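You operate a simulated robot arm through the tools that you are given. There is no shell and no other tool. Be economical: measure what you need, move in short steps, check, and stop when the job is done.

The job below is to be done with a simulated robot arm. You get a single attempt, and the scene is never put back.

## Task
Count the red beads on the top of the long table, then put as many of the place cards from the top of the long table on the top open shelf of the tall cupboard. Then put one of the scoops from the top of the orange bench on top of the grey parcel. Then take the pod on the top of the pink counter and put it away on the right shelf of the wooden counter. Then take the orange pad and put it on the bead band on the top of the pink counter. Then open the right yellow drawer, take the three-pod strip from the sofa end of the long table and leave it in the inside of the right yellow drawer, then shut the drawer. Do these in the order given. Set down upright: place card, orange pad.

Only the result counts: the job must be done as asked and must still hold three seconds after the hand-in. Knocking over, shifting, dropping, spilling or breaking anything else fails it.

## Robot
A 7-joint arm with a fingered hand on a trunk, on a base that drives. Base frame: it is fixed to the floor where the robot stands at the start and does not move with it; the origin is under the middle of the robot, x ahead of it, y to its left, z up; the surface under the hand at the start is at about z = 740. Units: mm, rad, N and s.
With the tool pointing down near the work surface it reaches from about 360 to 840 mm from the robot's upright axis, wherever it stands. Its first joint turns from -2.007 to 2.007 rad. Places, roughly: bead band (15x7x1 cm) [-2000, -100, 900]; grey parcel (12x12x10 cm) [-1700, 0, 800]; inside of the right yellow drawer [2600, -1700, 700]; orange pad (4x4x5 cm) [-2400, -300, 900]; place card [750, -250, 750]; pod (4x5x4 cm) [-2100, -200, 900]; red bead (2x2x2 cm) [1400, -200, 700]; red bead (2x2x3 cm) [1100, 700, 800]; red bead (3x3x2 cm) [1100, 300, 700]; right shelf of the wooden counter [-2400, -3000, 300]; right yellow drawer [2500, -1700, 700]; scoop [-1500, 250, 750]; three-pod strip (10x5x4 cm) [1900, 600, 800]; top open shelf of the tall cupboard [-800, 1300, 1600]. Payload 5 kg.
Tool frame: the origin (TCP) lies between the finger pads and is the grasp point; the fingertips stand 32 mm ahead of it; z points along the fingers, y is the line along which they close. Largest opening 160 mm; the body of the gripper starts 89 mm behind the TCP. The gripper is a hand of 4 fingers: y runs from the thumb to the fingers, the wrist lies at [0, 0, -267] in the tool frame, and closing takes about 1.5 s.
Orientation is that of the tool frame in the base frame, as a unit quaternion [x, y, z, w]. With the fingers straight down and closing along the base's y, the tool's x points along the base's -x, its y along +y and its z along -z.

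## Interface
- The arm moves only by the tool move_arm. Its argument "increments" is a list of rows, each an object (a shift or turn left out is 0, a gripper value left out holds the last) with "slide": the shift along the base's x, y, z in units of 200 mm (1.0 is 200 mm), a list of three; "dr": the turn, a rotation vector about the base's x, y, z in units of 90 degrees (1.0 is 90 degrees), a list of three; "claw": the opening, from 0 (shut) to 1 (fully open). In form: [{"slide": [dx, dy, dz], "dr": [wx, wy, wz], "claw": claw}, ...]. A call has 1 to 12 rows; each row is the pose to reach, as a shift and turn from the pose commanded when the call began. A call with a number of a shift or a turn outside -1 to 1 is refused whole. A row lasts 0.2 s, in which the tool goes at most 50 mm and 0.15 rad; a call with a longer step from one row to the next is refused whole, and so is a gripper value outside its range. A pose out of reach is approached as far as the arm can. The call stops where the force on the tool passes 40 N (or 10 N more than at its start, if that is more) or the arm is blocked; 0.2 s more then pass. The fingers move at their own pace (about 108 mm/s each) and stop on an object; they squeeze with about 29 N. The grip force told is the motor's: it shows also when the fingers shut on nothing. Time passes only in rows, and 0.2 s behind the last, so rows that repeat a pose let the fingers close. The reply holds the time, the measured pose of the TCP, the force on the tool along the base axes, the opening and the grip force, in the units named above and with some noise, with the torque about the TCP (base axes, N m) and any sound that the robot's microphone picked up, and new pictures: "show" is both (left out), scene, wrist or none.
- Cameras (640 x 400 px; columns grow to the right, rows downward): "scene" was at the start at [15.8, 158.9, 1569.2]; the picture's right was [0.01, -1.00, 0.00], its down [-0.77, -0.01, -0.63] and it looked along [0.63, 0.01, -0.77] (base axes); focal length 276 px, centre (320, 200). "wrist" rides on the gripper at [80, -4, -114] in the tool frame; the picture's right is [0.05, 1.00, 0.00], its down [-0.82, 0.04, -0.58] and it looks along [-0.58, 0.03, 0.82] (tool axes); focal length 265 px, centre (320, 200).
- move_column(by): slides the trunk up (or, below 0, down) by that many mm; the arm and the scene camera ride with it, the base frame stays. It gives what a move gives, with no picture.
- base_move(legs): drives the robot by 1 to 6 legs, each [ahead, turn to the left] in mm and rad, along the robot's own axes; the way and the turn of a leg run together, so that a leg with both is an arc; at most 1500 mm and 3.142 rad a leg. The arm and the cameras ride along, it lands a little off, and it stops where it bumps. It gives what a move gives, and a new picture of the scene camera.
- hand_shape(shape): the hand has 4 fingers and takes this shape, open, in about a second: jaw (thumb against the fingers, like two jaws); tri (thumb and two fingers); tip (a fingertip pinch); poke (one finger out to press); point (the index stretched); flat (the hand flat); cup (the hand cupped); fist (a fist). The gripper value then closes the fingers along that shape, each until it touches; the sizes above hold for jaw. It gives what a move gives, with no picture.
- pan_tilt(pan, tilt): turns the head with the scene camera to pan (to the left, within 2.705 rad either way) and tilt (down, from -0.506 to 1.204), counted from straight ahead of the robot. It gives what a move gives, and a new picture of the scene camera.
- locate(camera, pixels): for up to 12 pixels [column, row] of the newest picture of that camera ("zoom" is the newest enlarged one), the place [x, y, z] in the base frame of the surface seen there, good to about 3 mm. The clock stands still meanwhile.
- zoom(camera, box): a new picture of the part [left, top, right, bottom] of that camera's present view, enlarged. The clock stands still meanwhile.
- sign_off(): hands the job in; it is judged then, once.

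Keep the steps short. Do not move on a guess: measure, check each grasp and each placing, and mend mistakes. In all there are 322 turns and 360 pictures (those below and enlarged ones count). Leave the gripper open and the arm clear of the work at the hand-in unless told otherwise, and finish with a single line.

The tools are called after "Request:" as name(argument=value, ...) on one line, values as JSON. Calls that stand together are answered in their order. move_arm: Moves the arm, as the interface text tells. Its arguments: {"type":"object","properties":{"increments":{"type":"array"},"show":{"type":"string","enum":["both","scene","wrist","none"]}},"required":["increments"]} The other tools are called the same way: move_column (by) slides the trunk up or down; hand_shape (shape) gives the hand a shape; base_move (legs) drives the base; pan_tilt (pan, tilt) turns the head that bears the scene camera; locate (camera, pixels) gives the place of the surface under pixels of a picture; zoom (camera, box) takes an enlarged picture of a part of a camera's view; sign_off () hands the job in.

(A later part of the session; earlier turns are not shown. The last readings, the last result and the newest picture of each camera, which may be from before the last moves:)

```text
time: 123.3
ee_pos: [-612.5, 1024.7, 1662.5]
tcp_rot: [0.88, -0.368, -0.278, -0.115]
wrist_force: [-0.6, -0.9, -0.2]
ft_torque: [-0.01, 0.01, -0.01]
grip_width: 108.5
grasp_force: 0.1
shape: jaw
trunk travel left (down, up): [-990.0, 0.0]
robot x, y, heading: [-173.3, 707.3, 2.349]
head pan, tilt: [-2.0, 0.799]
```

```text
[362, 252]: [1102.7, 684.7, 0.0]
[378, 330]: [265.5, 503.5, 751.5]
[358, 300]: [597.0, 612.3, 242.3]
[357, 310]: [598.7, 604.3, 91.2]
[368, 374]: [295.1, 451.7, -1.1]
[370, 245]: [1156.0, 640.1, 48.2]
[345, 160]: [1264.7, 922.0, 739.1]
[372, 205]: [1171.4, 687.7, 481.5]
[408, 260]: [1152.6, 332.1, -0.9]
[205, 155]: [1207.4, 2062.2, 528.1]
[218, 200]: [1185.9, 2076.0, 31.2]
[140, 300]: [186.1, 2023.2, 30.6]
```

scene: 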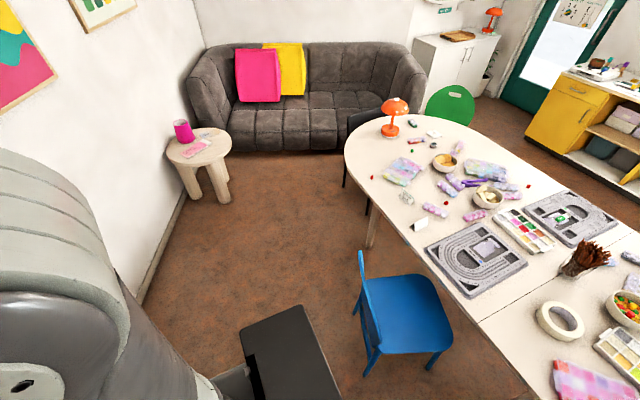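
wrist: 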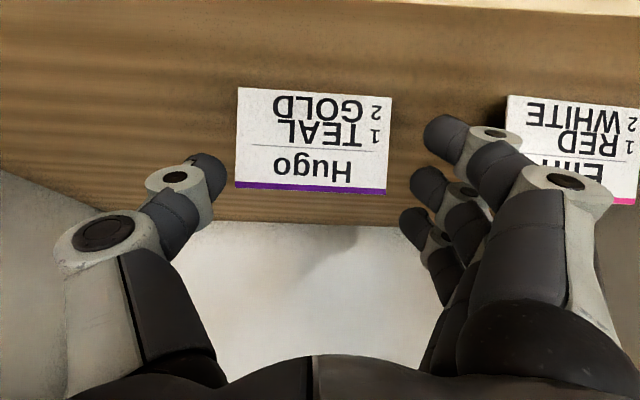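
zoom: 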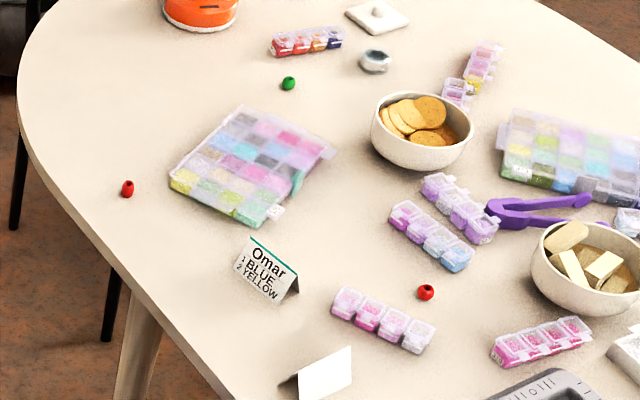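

Omar: ridge centre ≈(1028,501), direction ≈56°. Drive around the chair to (690,940).

Request:
base_move(legs=[[0, -1.743], [515, 0], [0, -0.742], [444, 0], [0, -0.475]])

Request:
move_column(by=-290)

Request:
pan_tilt(pan=-0.1, tilt=1.0)

```text
time: 134.2
ee_pos: [1128.3, 970.6, 1666.4]
tcp_rot: [0.064, 0.951, -0.019, 0.303]
wrist_force: [0.9, 0.6, -0.3]
ft_torque: [0.03, 0.15, -0.03]
grip_width: 108.3
grasp_force: 0.0
shape: jaw
trunk travel left (down, up): [-990.0, 0.0]
robot x, y, heading: [590.5, 959.1, -0.14]
head pan, tilt: [-2.0, 0.799]
stopped in leg 4: the robot was blocked; the commanded pose is now the measured one
```

scene: 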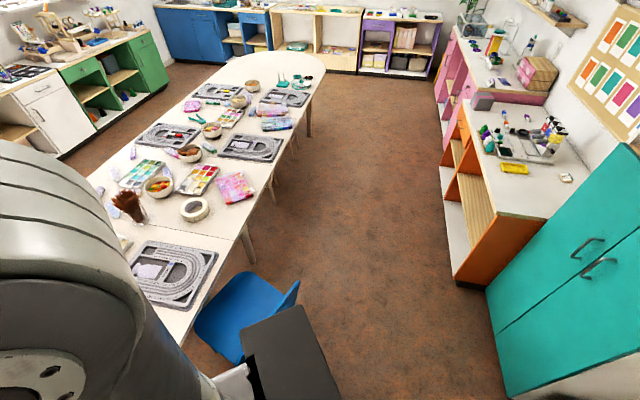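

```text
time: 137.1
ee_pos: [1127.9, 970.8, 1377.1]
tcp_rot: [0.064, 0.951, -0.018, 0.303]
wrist_force: [0.3, 0.5, 0.5]
ft_torque: [-0.01, 0.0, -0.01]
grip_width: 108.4
grasp_force: 0.0
shape: jaw
trunk travel left (down, up): [-700.0, 290.0]
robot x, y, heading: [593.6, 952.7, -0.141]
head pan, tilt: [-2.0, 0.799]
```

```text
time: 139.0
ee_pos: [1126.9, 971.7, 1376.0]
tcp_rot: [0.064, 0.951, -0.018, 0.303]
wrist_force: [-0.4, 0.5, 0.3]
ft_torque: [-0.02, -0.02, 0.01]
grip_width: 108.2
grasp_force: 0.1
shape: jaw
trunk travel left (down, up): [-700.0, 290.0]
robot x, y, heading: [589.4, 954.3, -0.138]
head pan, tilt: [-0.099, 1.0]
```

scene: 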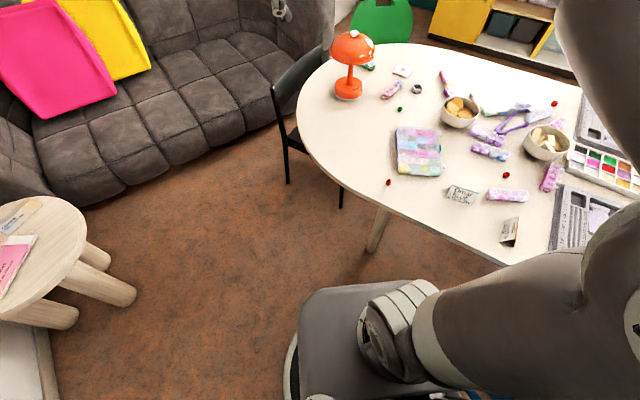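

Blocked at (590,955). I look to the right at the chair to see what was touched.

Request:
pan_tilt(pan=-1.5, tilt=1.15)

```text
time: 140.5
ee_pos: [1127.1, 971.4, 1377.5]
tcp_rot: [0.064, 0.95, -0.018, 0.304]
wrist_force: [-0.5, 0.0, -1.0]
ft_torque: [0.01, 0.02, 0.0]
grip_width: 108.3
grasp_force: 0.1
shape: jaw
trunk travel left (down, up): [-700.0, 290.0]
robot x, y, heading: [590.2, 951.3, -0.139]
head pan, tilt: [-1.499, 1.15]
```

scene: 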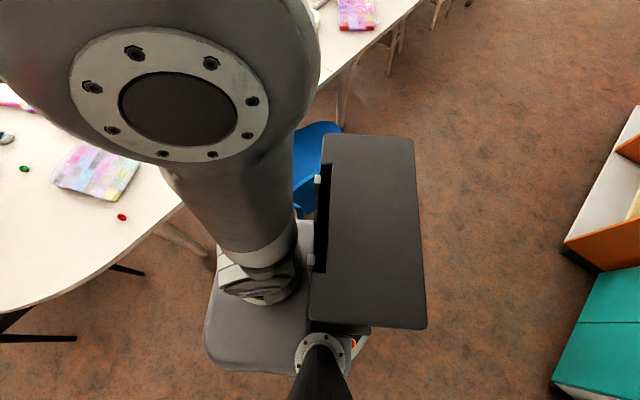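

Request:
pan_tilt(pan=-2.0, tilt=1.0)

Request:
locate(camera="scene", pixels=[[250, 262], [297, 235], [245, 300], [290, 235], [200, 270], [240, 225]])

```text
time: 141.5
ee_pos: [1126.8, 971.9, 1376.5]
tcp_rot: [0.064, 0.95, -0.018, 0.304]
wrist_force: [-1.0, 0.1, -0.4]
ft_torque: [-0.03, -0.06, 0.02]
grip_width: 108.5
grasp_force: 0.1
shape: jaw
trunk travel left (down, up): [-700.0, 290.0]
robot x, y, heading: [589.3, 955.2, -0.137]
head pan, tilt: [-2.0, 1.0]
```

scene: 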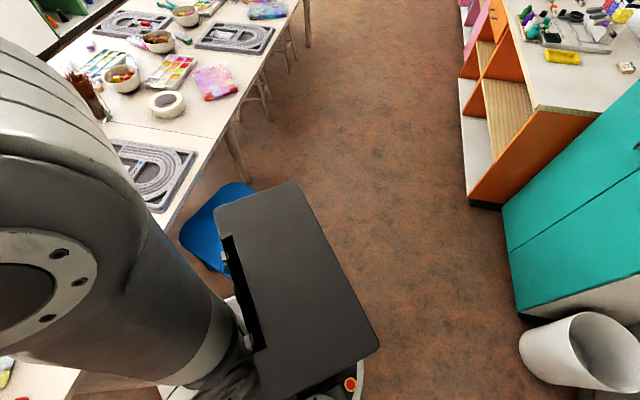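

```text
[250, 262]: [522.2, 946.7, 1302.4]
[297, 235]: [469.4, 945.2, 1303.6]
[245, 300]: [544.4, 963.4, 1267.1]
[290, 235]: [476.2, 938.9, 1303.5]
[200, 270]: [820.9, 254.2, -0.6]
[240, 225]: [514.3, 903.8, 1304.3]
```

I back off along the way I came and inspect the chair.

Request:
base_move(legs=[[-250, 0]])

Request:
pan_tilt(pan=-0.9, tilt=1.0)

```text
time: 143.3
ee_pos: [878.6, 1006.6, 1377.5]
tcp_rot: [0.064, 0.95, -0.018, 0.305]
wrist_force: [-1.0, 1.3, -0.3]
ft_torque: [0.0, 0.02, 0.02]
grip_width: 108.2
grasp_force: 0.0
shape: jaw
trunk travel left (down, up): [-700.0, 290.0]
robot x, y, heading: [345.6, 988.1, -0.141]
head pan, tilt: [-2.0, 1.0]
```

scene: 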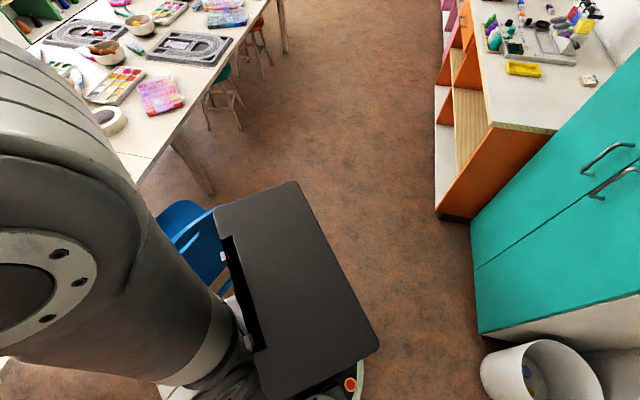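

```text
time: 144.6
ee_pos: [878.7, 1005.3, 1376.0]
tcp_rot: [0.064, 0.95, -0.018, 0.305]
wrist_force: [0.8, 0.2, -0.7]
ft_torque: [0.02, -0.02, 0.03]
grip_width: 108.6
grasp_force: 0.0
shape: jaw
trunk travel left (down, up): [-700.0, 290.0]
robot x, y, heading: [345.7, 986.8, -0.141]
head pan, tilt: [-0.901, 1.0]
```

scene: 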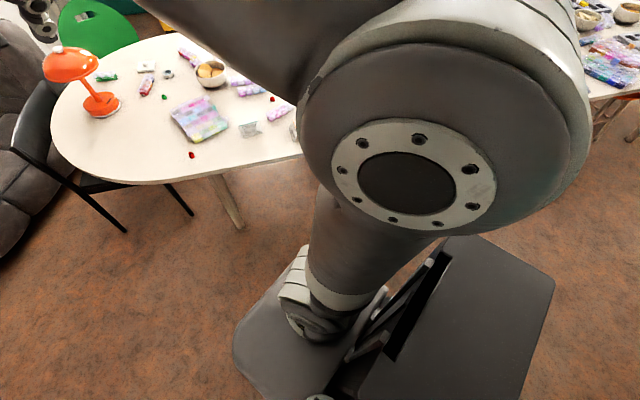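

Request:
base_move(legs=[[-380, 0]])

Request:
pan_tilt(pan=-0.7, tilt=0.9)

```text
time: 147.0
ee_pos: [504.2, 1058.3, 1378.6]
tcp_rot: [0.064, 0.95, -0.018, 0.304]
wrist_force: [-1.3, 0.4, 0.3]
ft_torque: [-0.01, -0.03, 0.02]
grip_width: 108.2
grasp_force: 0.0
shape: jaw
trunk travel left (down, up): [-700.0, 290.0]
robot x, y, heading: [-29.0, 1038.8, -0.133]
head pan, tilt: [-0.901, 1.0]
```

scene: 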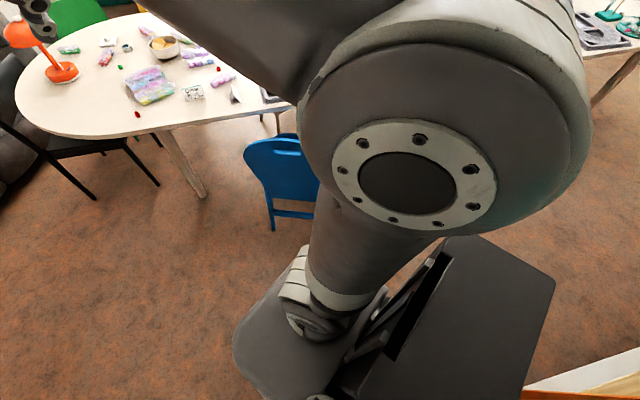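

```text
time: 147.8
ee_pos: [504.7, 1059.5, 1377.8]
tcp_rot: [0.063, 0.951, -0.018, 0.303]
wrist_force: [-0.6, 0.7, 0.4]
ft_torque: [0.03, -0.03, 0.02]
grip_width: 108.4
grasp_force: 0.0
shape: jaw
trunk travel left (down, up): [-700.0, 290.0]
robot x, y, heading: [-27.6, 1039.6, -0.137]
head pan, tilt: [-0.7, 0.901]
```

scene: 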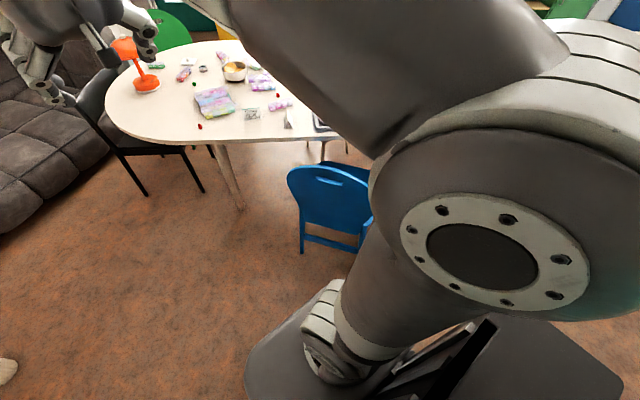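

Request:
locate(camera="scene", pixels=[[301, 252], [302, 245], [290, 180], [350, 165], [302, 220], [300, 238], [330, 200], [362, 245]])

Request:
zoom(camera="scene", box=[260, 130, 420, 260])

```text
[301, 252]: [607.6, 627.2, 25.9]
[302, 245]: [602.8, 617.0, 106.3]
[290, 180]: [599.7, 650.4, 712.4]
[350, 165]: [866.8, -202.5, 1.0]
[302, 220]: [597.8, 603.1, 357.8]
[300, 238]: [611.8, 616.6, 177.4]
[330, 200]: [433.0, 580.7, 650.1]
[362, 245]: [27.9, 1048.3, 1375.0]
```

```text
3.08 times, centred on (340, 195) of scene
```

zoom: 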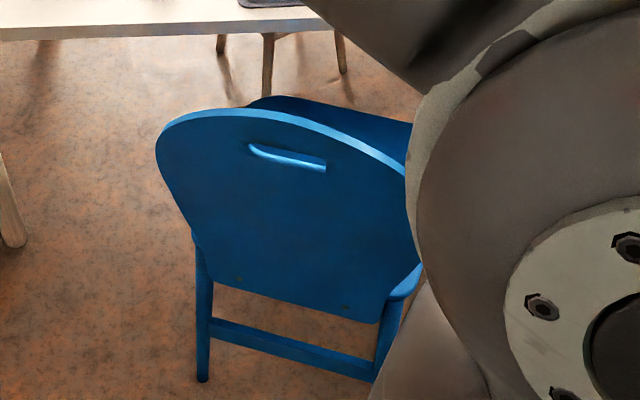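

The chair hasn't measurably moved. I take a wider path (y≈1020) this time.

Request:
base_move(legs=[[0, 0.11], [748, 0], [0, -0.72]])

Request:
pan_tilt(pan=0.2, tilt=0.95)

```text
time: 154.3
ee_pos: [1167.9, 721.4, 1377.3]
tcp_rot: [0.35, 0.886, -0.11, 0.285]
wrist_force: [0.2, 0.0, 0.1]
ft_torque: [0.0, 0.0, 0.0]
grip_width: 108.7
grasp_force: 0.1
shape: jaw
trunk travel left (down, up): [-700.0, 290.0]
robot x, y, heading: [724.7, 1017.8, -0.762]
head pan, tilt: [-0.7, 0.901]
```

scene: 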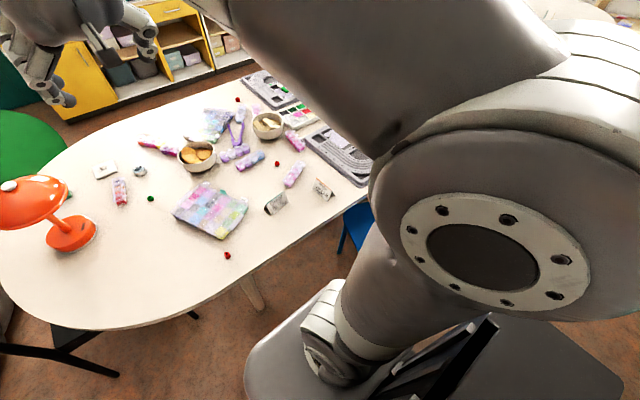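

```text
time: 155.5
ee_pos: [1167.2, 723.0, 1376.9]
tcp_rot: [0.351, 0.885, -0.11, 0.285]
wrist_force: [-0.2, 0.6, 0.0]
ft_torque: [-0.01, -0.03, -0.01]
grip_width: 108.5
grasp_force: 0.0
shape: jaw
trunk travel left (down, up): [-700.0, 290.0]
robot x, y, heading: [726.6, 1017.1, -0.76]
head pan, tilt: [0.201, 0.949]
```

scene: 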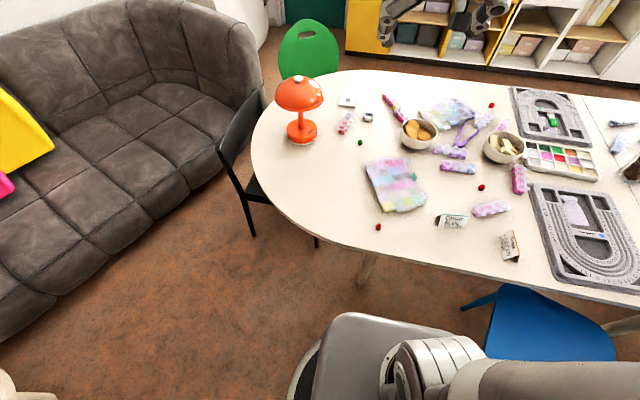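

Request:
zoom(camera="scene", box=[420, 190, 540, 265])

```text
5.33 times, centred on (480, 228) of scene
```

zoom: 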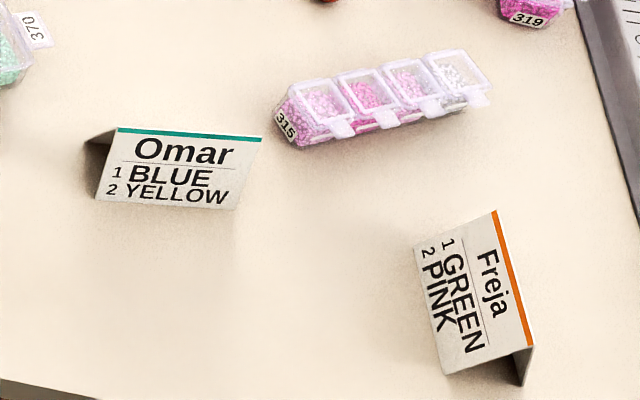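

Request:
locate(camera="zoom", pixels=[[122, 131], [190, 135], [256, 138], [98, 197], [234, 207], [92, 140], [285, 110], [270, 95]])

```text
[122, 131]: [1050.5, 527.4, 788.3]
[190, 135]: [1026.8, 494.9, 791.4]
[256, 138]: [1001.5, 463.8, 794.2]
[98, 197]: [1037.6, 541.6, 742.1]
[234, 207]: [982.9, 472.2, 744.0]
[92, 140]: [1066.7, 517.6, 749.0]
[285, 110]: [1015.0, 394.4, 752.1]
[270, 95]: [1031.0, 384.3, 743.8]
```

Request:
move_arm(increments=[{"slide": [-0.073, -0.111, -0.15], "dr": [0, 0, 0.02], "claw": 0.69}, {"slide": [-0.146, -0.222, -0.3], "dr": [0, 0, 0.04]}, {"slide": [-0.22, -0.333, -0.45], "dr": [0, 0, 0.063]}, {"slide": [-0.293, -0.444, -0.6], "dr": [0, 0, 0.063]}, {"slide": [-0.366, -0.555, -0.75], "dr": [0, 0, 0.063]}], show="none")

Request:
move_arm(increments=[{"slide": [-0.073, -0.111, -0.15]}, {"slide": [-0.146, -0.222, -0.3]}, {"slide": [-0.22, -0.333, -0.45]}, {"slide": [-0.293, -0.444, -0.6]}, {"slide": [-0.366, -0.555, -0.75]}], show="none")

Request:
move_arm(increments=[{"slide": [0, 0, -0.24]}, {"slide": [0, 0, -0.48]}, {"slide": [0, 0, -0.72]}, {"slide": [0, 0, -0.98]}], show="wrist")

```text
time: 156.7
ee_pos: [1094.3, 610.2, 1226.5]
tcp_rot: [0.307, 0.902, -0.095, 0.289]
wrist_force: [-0.9, -1.0, 0.4]
ft_torque: [0.0, 0.01, 0.0]
grip_width: 110.0
grasp_force: 0.1
shape: jaw
trunk travel left (down, up): [-700.0, 290.0]
robot x, y, heading: [723.6, 1020.6, -0.753]
head pan, tilt: [0.201, 0.949]
```

```text
time: 157.9
ee_pos: [1020.5, 500.4, 1077.4]
tcp_rot: [0.307, 0.902, -0.096, 0.289]
wrist_force: [-0.3, -0.4, -1.0]
ft_torque: [0.02, 0.02, 0.03]
grip_width: 110.4
grasp_force: 0.0
shape: jaw
trunk travel left (down, up): [-700.0, 290.0]
robot x, y, heading: [721.3, 1020.2, -0.756]
head pan, tilt: [0.201, 0.949]
```

```text
refused: row 4 steps farther than a row can; nothing moved
```

Request:
move_arm(increments=[{"slide": [0, 0, -0.24]}, {"slide": [0, 0, -0.48]}, {"slide": [0, 0, -0.72]}, {"slide": [0, 0, -0.96]}], show="wrist")

Request:
locate(camera="wrist", pixels=[[255, 95], [280, 95], [320, 97], [360, 97]])

```text
time: 159.1
ee_pos: [1116.8, 573.5, 870.4]
tcp_rot: [0.201, 0.936, -0.065, 0.283]
wrist_force: [-0.3, -1.1, -0.2]
ft_torque: [0.02, 0.03, 0.01]
grip_width: 110.4
grasp_force: 0.1
shape: jaw
trunk travel left (down, up): [-700.0, 290.0]
robot x, y, heading: [720.3, 1015.7, -0.759]
head pan, tilt: [0.201, 0.949]
stopped in row 4: the arm was blocked; the commanded pose is now the measured one
```

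wrist: 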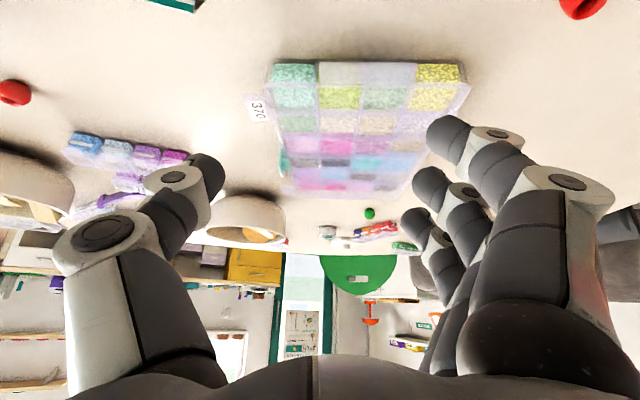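

```text
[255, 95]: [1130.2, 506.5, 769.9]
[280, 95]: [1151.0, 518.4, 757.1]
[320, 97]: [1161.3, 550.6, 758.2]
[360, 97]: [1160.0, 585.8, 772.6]
```

The arm was blocked and swung off to (1117,573). I look at the scene before anything else.

Request:
pan_tilt(pan=0.0, tilt=0.95)

```text
time: 159.8
ee_pos: [1116.8, 572.4, 871.4]
tcp_rot: [0.2, 0.936, -0.064, 0.283]
wrist_force: [0.1, 0.7, -0.5]
ft_torque: [-0.01, -0.01, 0.01]
grip_width: 109.9
grasp_force: 0.2
shape: jaw
trunk travel left (down, up): [-700.0, 290.0]
robot x, y, heading: [722.4, 1023.5, -0.761]
head pan, tilt: [0.0, 0.949]
```

scene: 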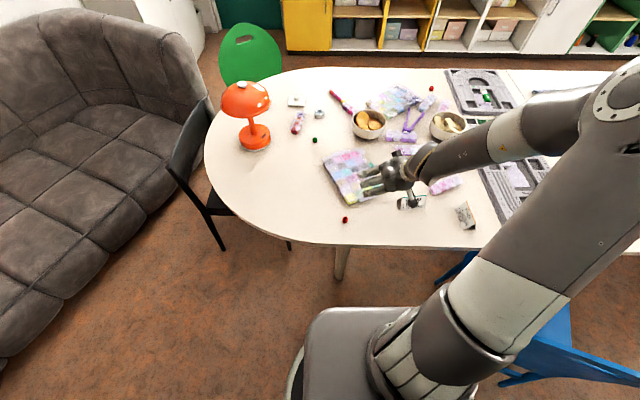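

The arm leans out to the right, towards the chair back – likely what blocked it. I raise the arm again and check.

Request:
move_arm(increments=[{"slide": [0, 0, 0.24]}, {"slide": [0, 0, 0.48]}, {"slide": [0, 0, 0.72]}, {"slide": [0, 0, 0.96]}], show="none")

Request:
pan_tilt(pan=-0.9, tilt=1.1)

```text
time: 160.8
ee_pos: [1116.1, 573.0, 1062.9]
tcp_rot: [0.2, 0.936, -0.065, 0.282]
wrist_force: [0.7, 0.4, -0.5]
ft_torque: [-0.04, -0.01, 0.03]
grip_width: 110.1
grasp_force: 0.0
shape: jaw
trunk travel left (down, up): [-700.0, 290.0]
robot x, y, heading: [722.8, 1020.4, -0.759]
head pan, tilt: [0.0, 0.949]
```

```text
time: 162.0
ee_pos: [1117.9, 572.6, 1063.4]
tcp_rot: [0.2, 0.936, -0.064, 0.283]
wrist_force: [0.0, 0.1, -1.3]
ft_torque: [-0.03, -0.02, 0.02]
grip_width: 110.2
grasp_force: 0.0
shape: jaw
trunk travel left (down, up): [-700.0, 290.0]
robot x, y, heading: [721.8, 1016.9, -0.76]
head pan, tilt: [-0.901, 1.1]
```

scene: 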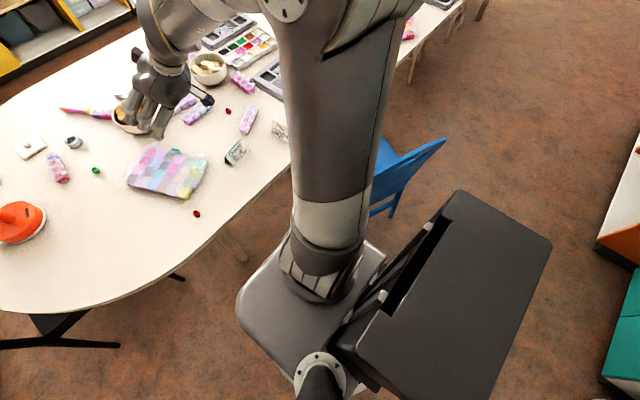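

Request:
locate(camera="scene", pixels=[[440, 142], [385, 150], [380, 210], [330, 255], [330, 180], [300, 300], [391, 215], [235, 160], [225, 155]])

```text
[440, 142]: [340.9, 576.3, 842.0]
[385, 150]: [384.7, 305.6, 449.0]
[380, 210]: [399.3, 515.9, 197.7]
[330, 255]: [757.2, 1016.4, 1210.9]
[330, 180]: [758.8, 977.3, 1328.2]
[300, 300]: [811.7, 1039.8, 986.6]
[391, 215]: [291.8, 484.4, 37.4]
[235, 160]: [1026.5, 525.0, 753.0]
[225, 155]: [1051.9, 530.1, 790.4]
```

No chair shift (differences match leg thickness). The block was an arm limit: the tool yaw must not be left of the radial direction. I raise the arm and reposition the base at about (424,960), straight behind Omar's facing direction.

Request:
move_arm(increments=[{"slide": [0, 0, 0.24]}, {"slide": [0, 0, 0.48]}, {"slide": [0, 0, 0.72]}, {"slide": [0, 0, 0.96]}], show="none")

Request:
base_move(legs=[[0, 0.952], [-304, 0]])

Request:
base_move(legs=[[0, -1.1]])

```text
time: 163.0
ee_pos: [1117.4, 571.9, 1256.2]
tcp_rot: [0.201, 0.936, -0.064, 0.282]
wrist_force: [0.1, 0.0, 0.4]
ft_torque: [-0.03, 0.04, 0.01]
grip_width: 110.4
grasp_force: 0.2
shape: jaw
trunk travel left (down, up): [-700.0, 290.0]
robot x, y, heading: [722.0, 1019.7, -0.76]
head pan, tilt: [-0.901, 1.1]
```

```text
time: 167.5
ee_pos: [1018.2, 1020.9, 1257.3]
tcp_rot: [-0.248, 0.924, 0.072, 0.282]
wrist_force: [0.5, 1.1, 0.8]
ft_torque: [-0.04, -0.01, 0.03]
grip_width: 110.2
grasp_force: 0.1
shape: jaw
trunk travel left (down, up): [-700.0, 290.0]
robot x, y, heading: [426.1, 962.4, 0.184]
head pan, tilt: [-0.901, 1.1]
```

scene: 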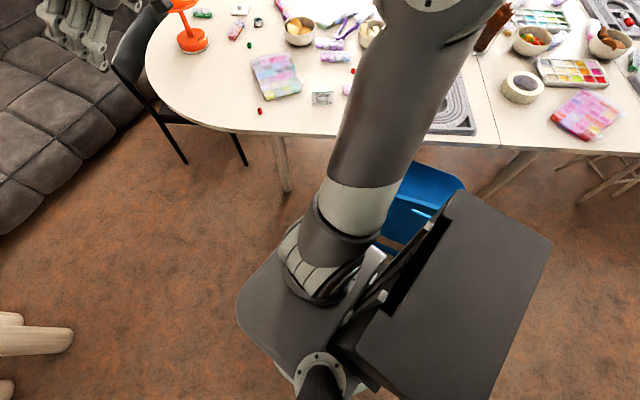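

```text
time: 170.7
ee_pos: [742.9, 458.0, 1256.4]
tcp_rot: [0.274, 0.917, -0.087, 0.277]
wrist_force: [-0.3, -0.7, -0.7]
ft_torque: [0.04, -0.01, -0.02]
grip_width: 110.5
grasp_force: 0.0
shape: jaw
trunk travel left (down, up): [-700.0, 290.0]
robot x, y, heading: [423.7, 963.0, -0.923]
head pan, tilt: [-0.901, 1.1]
```

scene: 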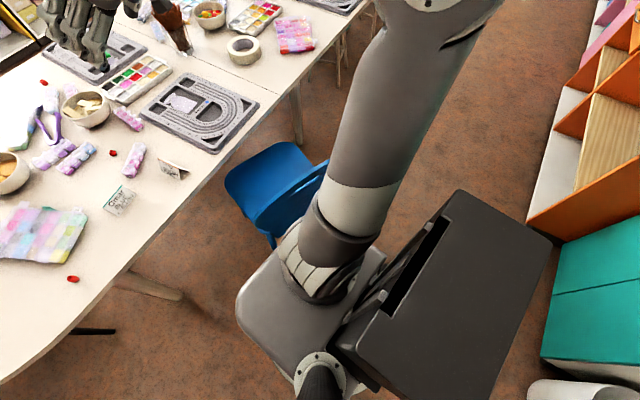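

Now restore the exact tool orientation and move above Omar.

Request:
move_arm(increments=[{"slide": [0.175, 0.026, -0.1], "dr": [-0.001, -0.0035, -0.0115]}, {"slide": [0.35, 0.052, -0.2], "dr": [-0.002, -0.007, -0.023]}, {"slide": [0.525, 0.079, -0.3], "dr": [-0.003, -0.0107, -0.035]}, {"slide": [0.7, 0.105, -0.4], "dr": [-0.004, -0.0143, -0.0462]}], show="none")

Request:
move_arm(increments=[{"slide": [0.17, 0.026, -0.15]}, {"slide": [0.34, 0.052, -0.3]}, {"slide": [0.51, 0.079, -0.45]}, {"slide": [0.68, 0.105, -0.6]}, {"slide": [0.6875, 0.105, -0.8]}], show="wrist")

```text
time: 171.7
ee_pos: [885.3, 478.1, 1173.6]
tcp_rot: [0.308, 0.903, -0.097, 0.285]
wrist_force: [-0.5, 0.4, 0.7]
ft_torque: [-0.02, 0.02, 0.0]
grip_width: 110.3
grasp_force: 0.1
shape: jaw
trunk travel left (down, up): [-700.0, 290.0]
robot x, y, heading: [426.5, 961.6, -0.923]
head pan, tilt: [-0.901, 1.1]
```

```text
time: 172.9
ee_pos: [1021.0, 500.6, 1014.5]
tcp_rot: [0.307, 0.903, -0.097, 0.285]
wrist_force: [-0.1, -0.9, -0.8]
ft_torque: [-0.03, 0.02, 0.02]
grip_width: 110.1
grasp_force: 0.0
shape: jaw
trunk travel left (down, up): [-700.0, 290.0]
robot x, y, heading: [423.3, 965.5, -0.92]
head pan, tilt: [-0.901, 1.1]
```

wrist: 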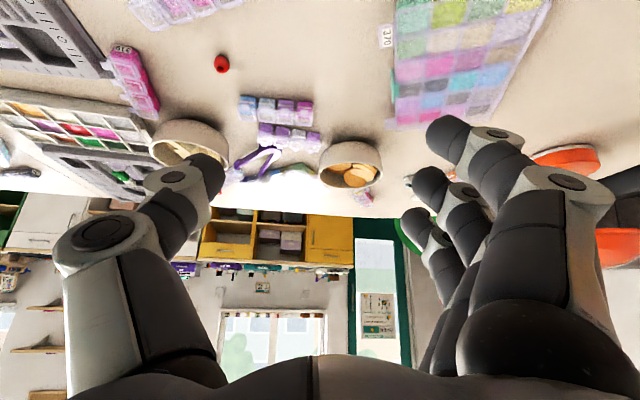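

Request:
move_arm(increments=[{"slide": [0, 0, -0.24]}, {"slide": [0, 0, -0.48]}, {"slide": [0, 0, -0.72]}], show="wrist")

Request:
locate(camera="wrist", pixels=[[260, 92], [290, 94], [340, 94], [375, 92]])

```text
time: 173.7
ee_pos: [1021.5, 499.5, 872.4]
tcp_rot: [0.307, 0.903, -0.096, 0.285]
wrist_force: [-0.3, 0.1, 0.7]
ft_torque: [-0.02, 0.03, -0.02]
grip_width: 110.4
grasp_force: 0.0
shape: jaw
trunk travel left (down, up): [-700.0, 290.0]
robot x, y, heading: [427.9, 963.3, -0.92]
head pan, tilt: [-0.901, 1.1]
```

wrist: 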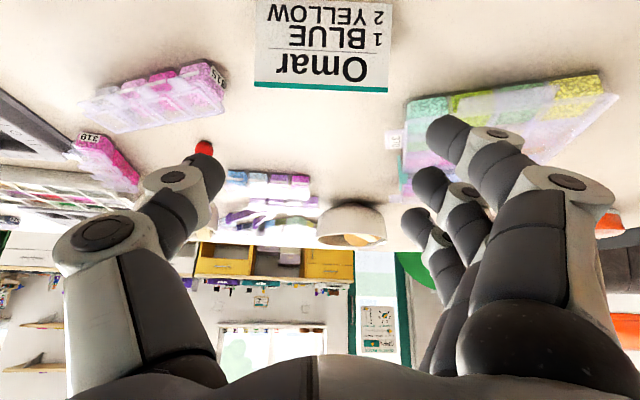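

```text
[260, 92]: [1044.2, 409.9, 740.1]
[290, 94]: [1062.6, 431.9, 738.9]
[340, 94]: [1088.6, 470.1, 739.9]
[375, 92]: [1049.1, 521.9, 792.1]
```

Request:
move_arm(increments=[{"slide": [0, 0, -0.2]}, {"slide": [0, 0, -0.36]}, {"slide": [0, 0, -0.417]}, {"slide": [0, 0, -0.417], "claw": 0.38}, {"slide": [0, 0, -0.417]}, {"slide": [0, 0, -0.417]}, {"slide": [0, 0, -0.417]}], show="wrist")

Request:
move_arm(increments=[{"slide": [0, 0, 0.04]}, {"slide": [0, 0, 0.1]}, {"slide": [0, 0, 0.1]}], show="wrist")

```text
time: 175.3
ee_pos: [1020.7, 499.5, 788.0]
tcp_rot: [0.308, 0.903, -0.097, 0.284]
wrist_force: [-1.4, -1.3, 1.6]
ft_torque: [0.03, 0.0, 0.0]
grip_width: 63.7
grasp_force: 28.9
shape: jaw
trunk travel left (down, up): [-700.0, 290.0]
robot x, y, heading: [425.2, 962.9, -0.919]
head pan, tilt: [-0.901, 1.1]
```

wrist: 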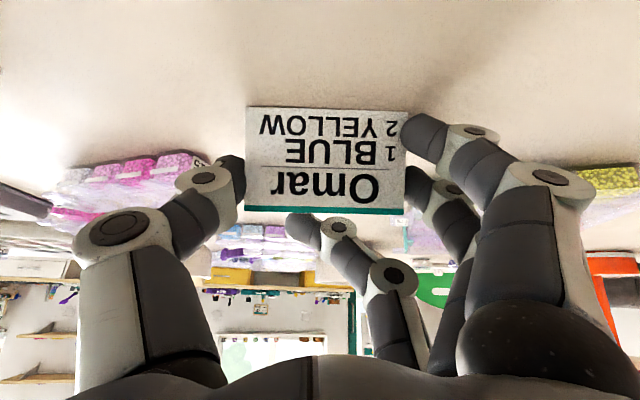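

```text
time: 176.1
ee_pos: [1018.9, 500.1, 807.7]
tcp_rot: [0.308, 0.903, -0.098, 0.284]
wrist_force: [-0.5, 0.1, -0.5]
ft_torque: [0.02, -0.03, 0.0]
grip_width: 61.2
grasp_force: 29.0
shape: jaw
trunk travel left (down, up): [-700.0, 290.0]
robot x, y, heading: [426.9, 964.3, -0.919]
head pan, tilt: [-0.901, 1.1]
```

wrist: 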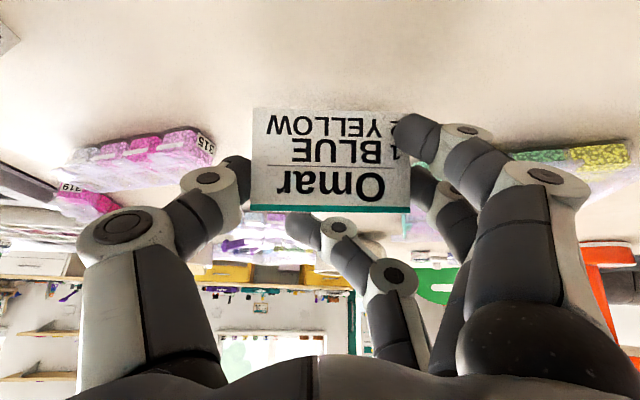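

Held. Lift and retract.

Request:
move_arm(increments=[{"slide": [0, 0, 0.24]}, {"slide": [0, 0, 0.48]}, {"slide": [-0.05, 0.02, 0.7], "dr": [0, 0, -0.05]}, {"slide": [-0.15, 0.07, 0.9], "dr": [0, 0, -0.1]}, {"slide": [-0.3, 0.13, 0.98], "dr": [0, 0, -0.167]}], show="none")

Request:
move_arm(increments=[{"slide": [-0.1, 0.05, 0.2]}, {"slide": [-0.2, 0.1, 0.4]}, {"slide": [-0.3, 0.15, 0.6]}, {"slide": [-0.4, 0.2, 0.8]}, {"slide": [-0.5, 0.24, 0.95]}], show="none")

Request:
move_arm(increments=[{"slide": [-0.05, 0.02, 0.23]}, {"slide": [-0.1, 0.04, 0.46]}, {"slide": [-0.15, 0.06, 0.69]}, {"slide": [-0.2, 0.08, 0.9]}], show="wrist")

```text
time: 177.3
ee_pos: [960.4, 528.1, 1006.0]
tcp_rot: [0.424, 0.854, -0.133, 0.27]
wrist_force: [0.3, -0.5, -0.2]
ft_torque: [-0.01, -0.03, 0.06]
grip_width: 60.8
grasp_force: 29.2
shape: jaw
trunk travel left (down, up): [-700.0, 290.0]
robot x, y, heading: [422.1, 966.7, -0.918]
head pan, tilt: [-0.901, 1.1]
```

```text
time: 178.5
ee_pos: [858.8, 574.7, 1195.2]
tcp_rot: [0.423, 0.855, -0.132, 0.27]
wrist_force: [-0.2, 0.0, -0.3]
ft_torque: [0.0, 0.01, 0.03]
grip_width: 60.5
grasp_force: 28.8
shape: jaw
trunk travel left (down, up): [-700.0, 290.0]
robot x, y, heading: [422.9, 962.1, -0.921]
head pan, tilt: [-0.901, 1.1]
```

```text
time: 179.5
ee_pos: [818.5, 590.7, 1375.4]
tcp_rot: [0.423, 0.855, -0.134, 0.27]
wrist_force: [-0.2, 0.6, 0.6]
ft_torque: [0.03, -0.03, 0.0]
grip_width: 60.5
grasp_force: 29.2
shape: jaw
trunk travel left (down, up): [-700.0, 290.0]
robot x, y, heading: [423.9, 962.7, -0.915]
head pan, tilt: [-0.901, 1.1]
```

wrist: 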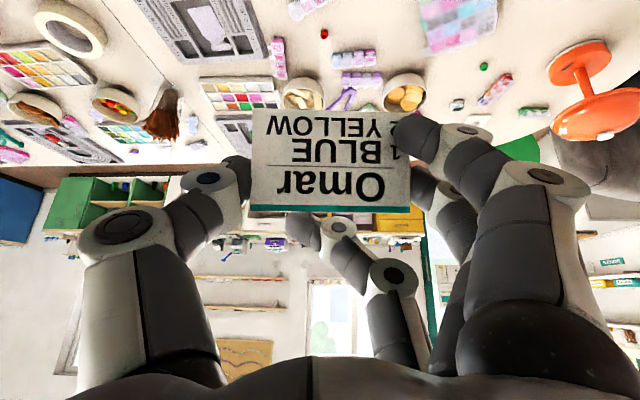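

Request:
move_column(by=290)

Request:
base_move(legs=[[0, 1.16], [-532, 0], [0, 2.102]])

Request:
pan_tilt(pan=0.1, tilt=0.4)

```text
time: 182.4
ee_pos: [821.0, 591.9, 1663.8]
tcp_rot: [0.423, 0.855, -0.134, 0.27]
wrist_force: [-0.3, 0.9, -1.2]
ft_torque: [0.02, -0.01, -0.01]
grip_width: 60.8
grasp_force: 29.3
shape: jaw
trunk travel left (down, up): [-990.0, 0.0]
robot x, y, heading: [424.0, 966.7, -0.918]
head pan, tilt: [-0.901, 1.1]
```

```text
time: 193.5
ee_pos: [-534.6, 1151.4, 1665.0]
tcp_rot: [0.88, -0.366, -0.278, -0.116]
wrist_force: [-0.1, 0.0, -0.2]
ft_torque: [-0.03, -0.02, -0.01]
grip_width: 60.6
grasp_force: 29.0
shape: jaw
trunk travel left (down, up): [-990.0, 0.0]
robot x, y, heading: [-94.1, 834.6, 2.355]
head pan, tilt: [-0.901, 1.1]
```

scene: 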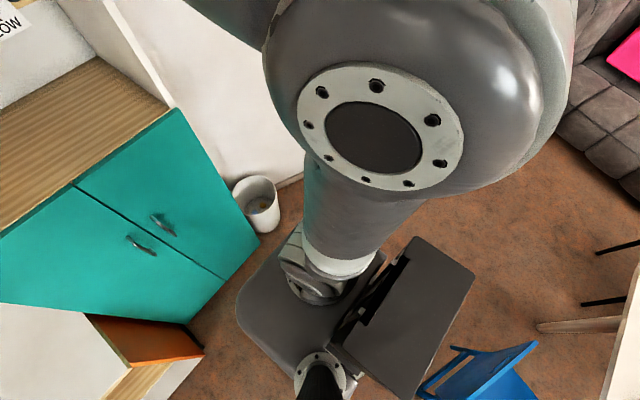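

```text
time: 194.7
ee_pos: [-534.6, 1150.9, 1664.9]
tcp_rot: [0.88, -0.367, -0.278, -0.116]
wrist_force: [1.2, 0.6, 0.0]
ft_torque: [0.02, -0.02, 0.05]
grip_width: 60.4
grasp_force: 29.0
shape: jaw
trunk travel left (down, up): [-990.0, 0.0]
robot x, y, heading: [-91.4, 834.3, 2.349]
head pan, tilt: [0.099, 0.4]
```

scene: 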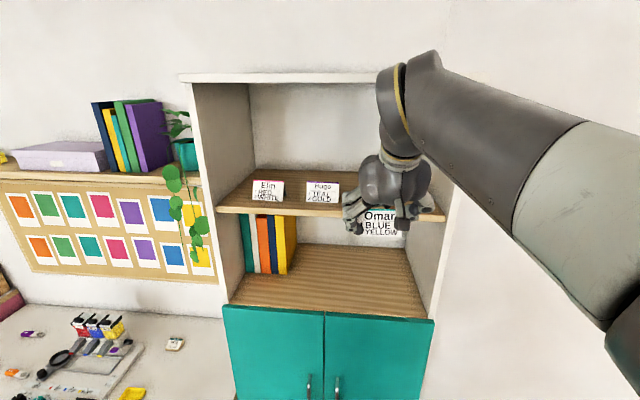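

Request:
base_move(legs=[[100, 0]])

Request:
base_move(legs=[[96, 0]])

Request:
zoom(camera="scene", box=[240, 160, 500, 322])

```text
time: 195.9
ee_pos: [-605.5, 1223.7, 1663.7]
tcp_rot: [0.881, -0.367, -0.276, -0.115]
wrist_force: [-0.3, 0.4, -0.5]
ft_torque: [-0.03, -0.01, 0.01]
grip_width: 60.4
grasp_force: 28.6
shape: jaw
trunk travel left (down, up): [-990.0, 0.0]
robot x, y, heading: [-160.8, 908.8, 2.354]
head pan, tilt: [0.099, 0.4]
```

scene: 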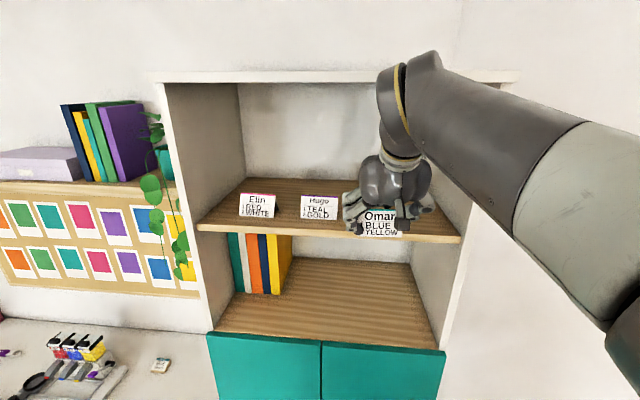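

```text
time: 197.0
ee_pos: [-673.0, 1291.8, 1664.4]
tcp_rot: [0.881, -0.366, -0.277, -0.115]
wrist_force: [0.4, 0.0, -0.2]
ft_torque: [0.0, -0.04, 0.0]
grip_width: 60.7
grasp_force: 28.6
shape: jaw
trunk travel left (down, up): [-990.0, 0.0]
robot x, y, heading: [-232.0, 972.6, 2.355]
head pan, tilt: [0.099, 0.4]
```

scene: 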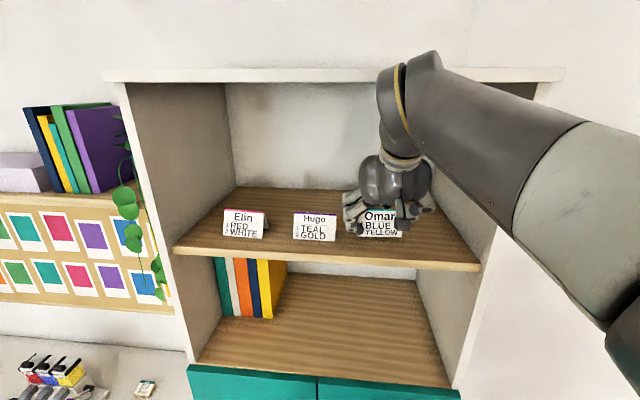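

```text
2.46 times, centred on (370, 241) of scene
```

zoom: 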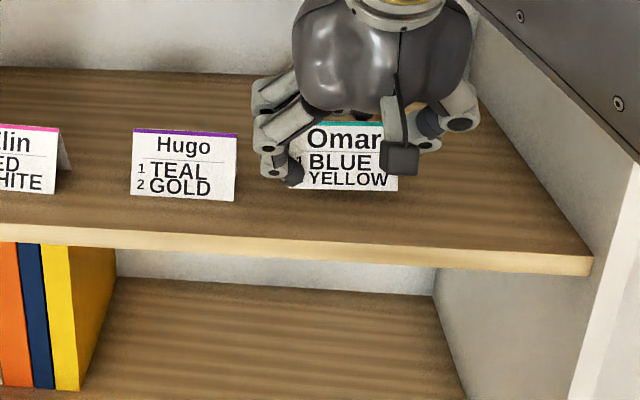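

Request:
move_arm(increments=[{"slide": [0, 0, -0.03]}, {"slide": [0, 0, -0.06]}, {"slide": [0, 0, -0.08]}], show="none")

```text
time: 197.8
ee_pos: [-672.2, 1291.8, 1650.7]
tcp_rot: [0.88, -0.366, -0.279, -0.115]
wrist_force: [-1.8, 1.7, 10.4]
ft_torque: [-0.28, 0.46, -0.18]
grip_width: 60.7
grasp_force: 28.9
shape: jaw
trunk travel left (down, up): [-990.0, 0.0]
robot x, y, heading: [-233.0, 974.5, 2.355]
head pan, tilt: [0.099, 0.4]
```

Request:
move_arm(increments=[{"slide": [0, 0, -0.006]}, {"slide": [0, 0, -0.008], "claw": 0.5}, {"slide": [0, 0, -0.008], "claw": 0.58}, {"slide": [0, 0, -0.008], "claw": 0.66}, {"slide": [0, 0, -0.008], "claw": 0.68}], show="none")

Request:
move_arm(increments=[{"slide": [-0.005, -0.005, 0.02]}, {"slide": [-0.02, -0.02, 0.05]}, {"slide": [-0.02, -0.02, 0.075]}], show="wrist")

```text
time: 199.0
ee_pos: [-670.7, 1292.2, 1647.6]
tcp_rot: [0.881, -0.366, -0.278, -0.115]
wrist_force: [3.8, 4.2, 11.9]
ft_torque: [-0.46, 0.25, 0.0]
grip_width: 104.6
grasp_force: 0.2
shape: jaw
trunk travel left (down, up): [-990.0, 0.0]
robot x, y, heading: [-232.0, 972.3, 2.35]
head pan, tilt: [0.099, 0.4]
```

```text
time: 199.8
ee_pos: [-676.8, 1287.5, 1661.6]
tcp_rot: [0.881, -0.365, -0.277, -0.115]
wrist_force: [-0.5, 0.7, -0.4]
ft_torque: [0.05, -0.01, 0.0]
grip_width: 108.4
grasp_force: 0.0
shape: jaw
trunk travel left (down, up): [-990.0, 0.0]
robot x, y, heading: [-231.7, 972.0, 2.355]
head pan, tilt: [0.099, 0.4]
```

wrist: 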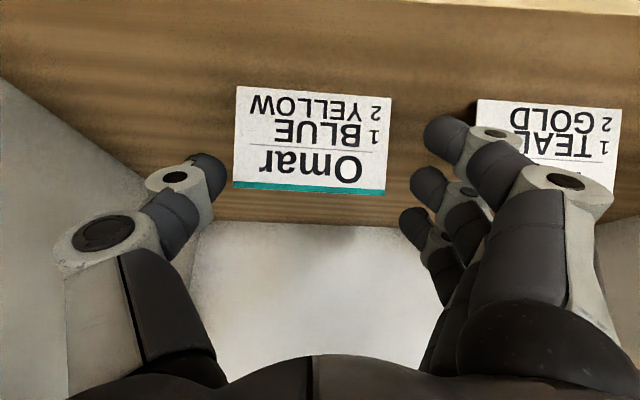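

All three cards are placed. Back out, and look at the orange bench.

Request:
base_move(legs=[[-300, 0]])

Request:
zoom(camera="scene", box=[160, 140, 480, 340])

Request:
pan_tilt(pan=0.9, tilt=0.7)

```text
time: 201.9
ee_pos: [-465.1, 1075.1, 1661.8]
tcp_rot: [0.881, -0.366, -0.277, -0.116]
wrist_force: [0.7, -0.9, -0.5]
ft_torque: [0.01, -0.01, 0.02]
grip_width: 108.4
grasp_force: 0.0
shape: jaw
trunk travel left (down, up): [-990.0, 0.0]
robot x, y, heading: [-16.2, 760.7, 2.355]
head pan, tilt: [0.099, 0.4]
```

scene: 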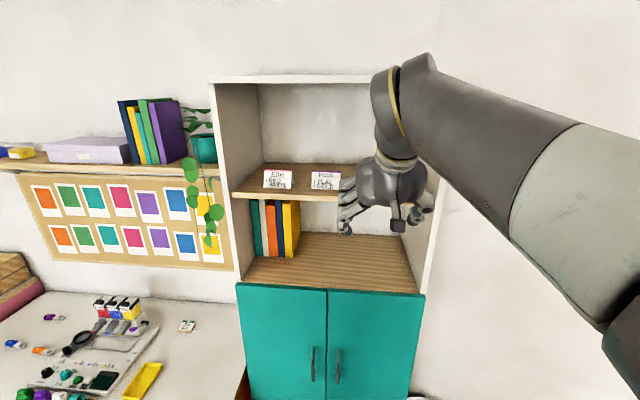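

```text
2.00 times, centred on (320, 240) of scene
```

zoom: 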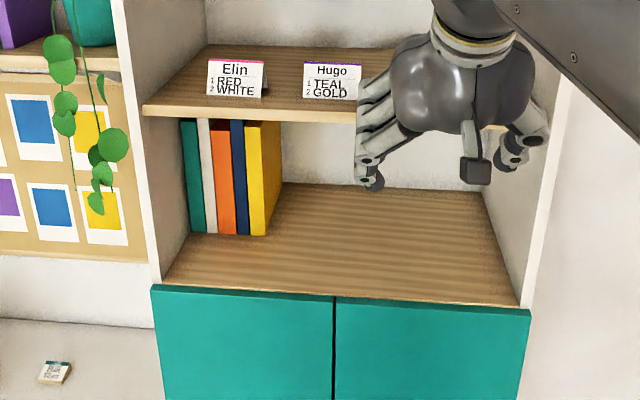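

```text
time: 203.0
ee_pos: [-465.6, 1075.6, 1662.3]
tcp_rot: [0.881, -0.366, -0.278, -0.115]
wrist_force: [0.1, -0.5, -0.2]
ft_torque: [0.03, 0.02, 0.0]
grip_width: 108.4
grasp_force: 0.1
shape: jaw
trunk travel left (down, up): [-990.0, 0.0]
robot x, y, heading: [-18.1, 762.0, 2.352]
head pan, tilt: [0.901, 0.7]
```

scene: 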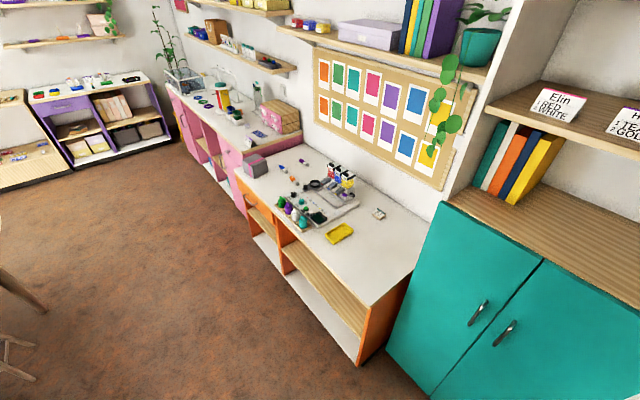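

Request:
zoom(camera="scene", box=[230, 135, 400, 250])

Request:
locate(camera="scene", pixels=[[260, 165], [282, 161], [294, 180], [305, 185], [248, 190], [360, 330], [240, 180], [400, 270], [440, 195], [255, 170]])

```text
3.48 times, centred on (315, 192) of scene
```

zoom: 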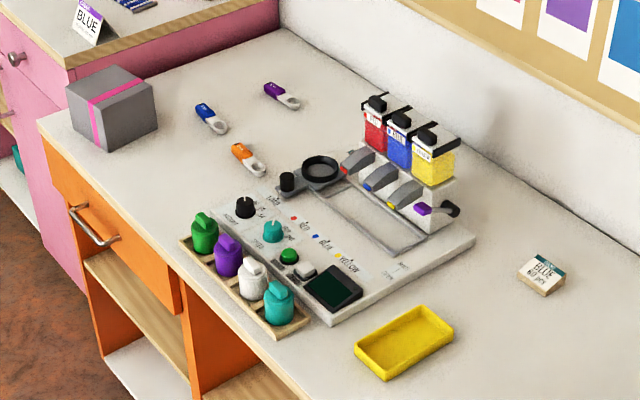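

```text
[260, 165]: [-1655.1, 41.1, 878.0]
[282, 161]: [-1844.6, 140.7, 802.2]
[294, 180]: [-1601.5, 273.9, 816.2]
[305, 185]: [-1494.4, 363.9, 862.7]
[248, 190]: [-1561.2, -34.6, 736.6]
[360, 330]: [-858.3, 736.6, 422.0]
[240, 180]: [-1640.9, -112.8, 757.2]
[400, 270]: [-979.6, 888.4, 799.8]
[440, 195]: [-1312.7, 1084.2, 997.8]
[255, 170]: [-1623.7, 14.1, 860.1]
```

Request:
locate(camera="zoom", pixels=[[203, 110], [216, 127], [272, 90], [292, 102], [243, 155], [258, 170], [115, 82], [100, 70], [145, 88], [100, 105], [180, 90]])

```text
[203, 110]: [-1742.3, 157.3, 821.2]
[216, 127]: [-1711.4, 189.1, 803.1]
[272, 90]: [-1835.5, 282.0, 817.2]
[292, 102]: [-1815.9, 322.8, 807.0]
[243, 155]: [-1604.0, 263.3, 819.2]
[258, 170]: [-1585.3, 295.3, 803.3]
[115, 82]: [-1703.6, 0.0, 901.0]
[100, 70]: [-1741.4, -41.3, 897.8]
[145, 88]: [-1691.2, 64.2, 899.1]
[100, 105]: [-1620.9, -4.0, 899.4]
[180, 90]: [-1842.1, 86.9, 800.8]
```

Bench top z≈800, parcel top z≈900, blue scoop at ≈(-1728,172), lying along the bench. Drive in front of it.

Request:
base_move(legs=[[0, 1.489], [1000, 0], [640, 0], [0, -1.496]])

Request:
pan_tilt(pan=0.1, tilt=0.85)

```text
time: 218.6
ee_pos: [-1705.2, 33.4, 1661.7]
tcp_rot: [0.877, -0.374, -0.276, -0.118]
wrist_force: [0.4, 0.1, 0.0]
ft_torque: [0.03, -0.01, -0.03]
grip_width: 108.4
grasp_force: 0.0
shape: jaw
trunk travel left (down, up): [-990.0, 0.0]
robot x, y, heading: [-1261.8, -287.1, 2.336]
head pan, tilt: [0.901, 0.7]
```

scene: 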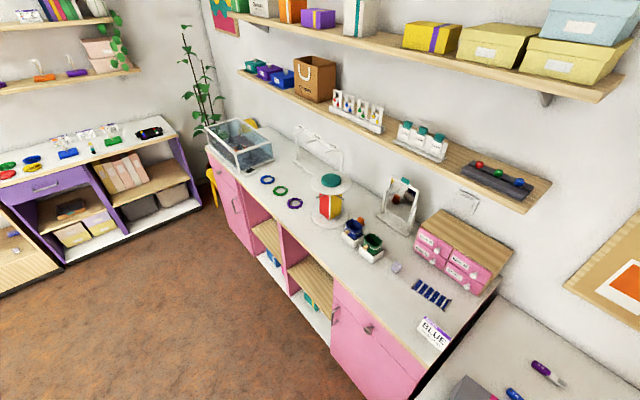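

```text
time: 219.8
ee_pos: [-1704.2, 33.6, 1661.8]
tcp_rot: [0.877, -0.375, -0.276, -0.118]
wrist_force: [-1.0, -0.6, -0.2]
ft_torque: [0.0, 0.01, 0.01]
grip_width: 108.2
grasp_force: 0.0
shape: jaw
trunk travel left (down, up): [-990.0, 0.0]
robot x, y, heading: [-1267.1, -291.6, 2.333]
head pan, tilt: [0.099, 0.85]
```

scene: 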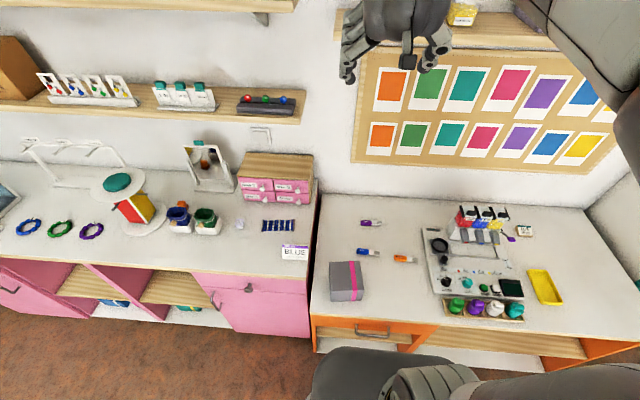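

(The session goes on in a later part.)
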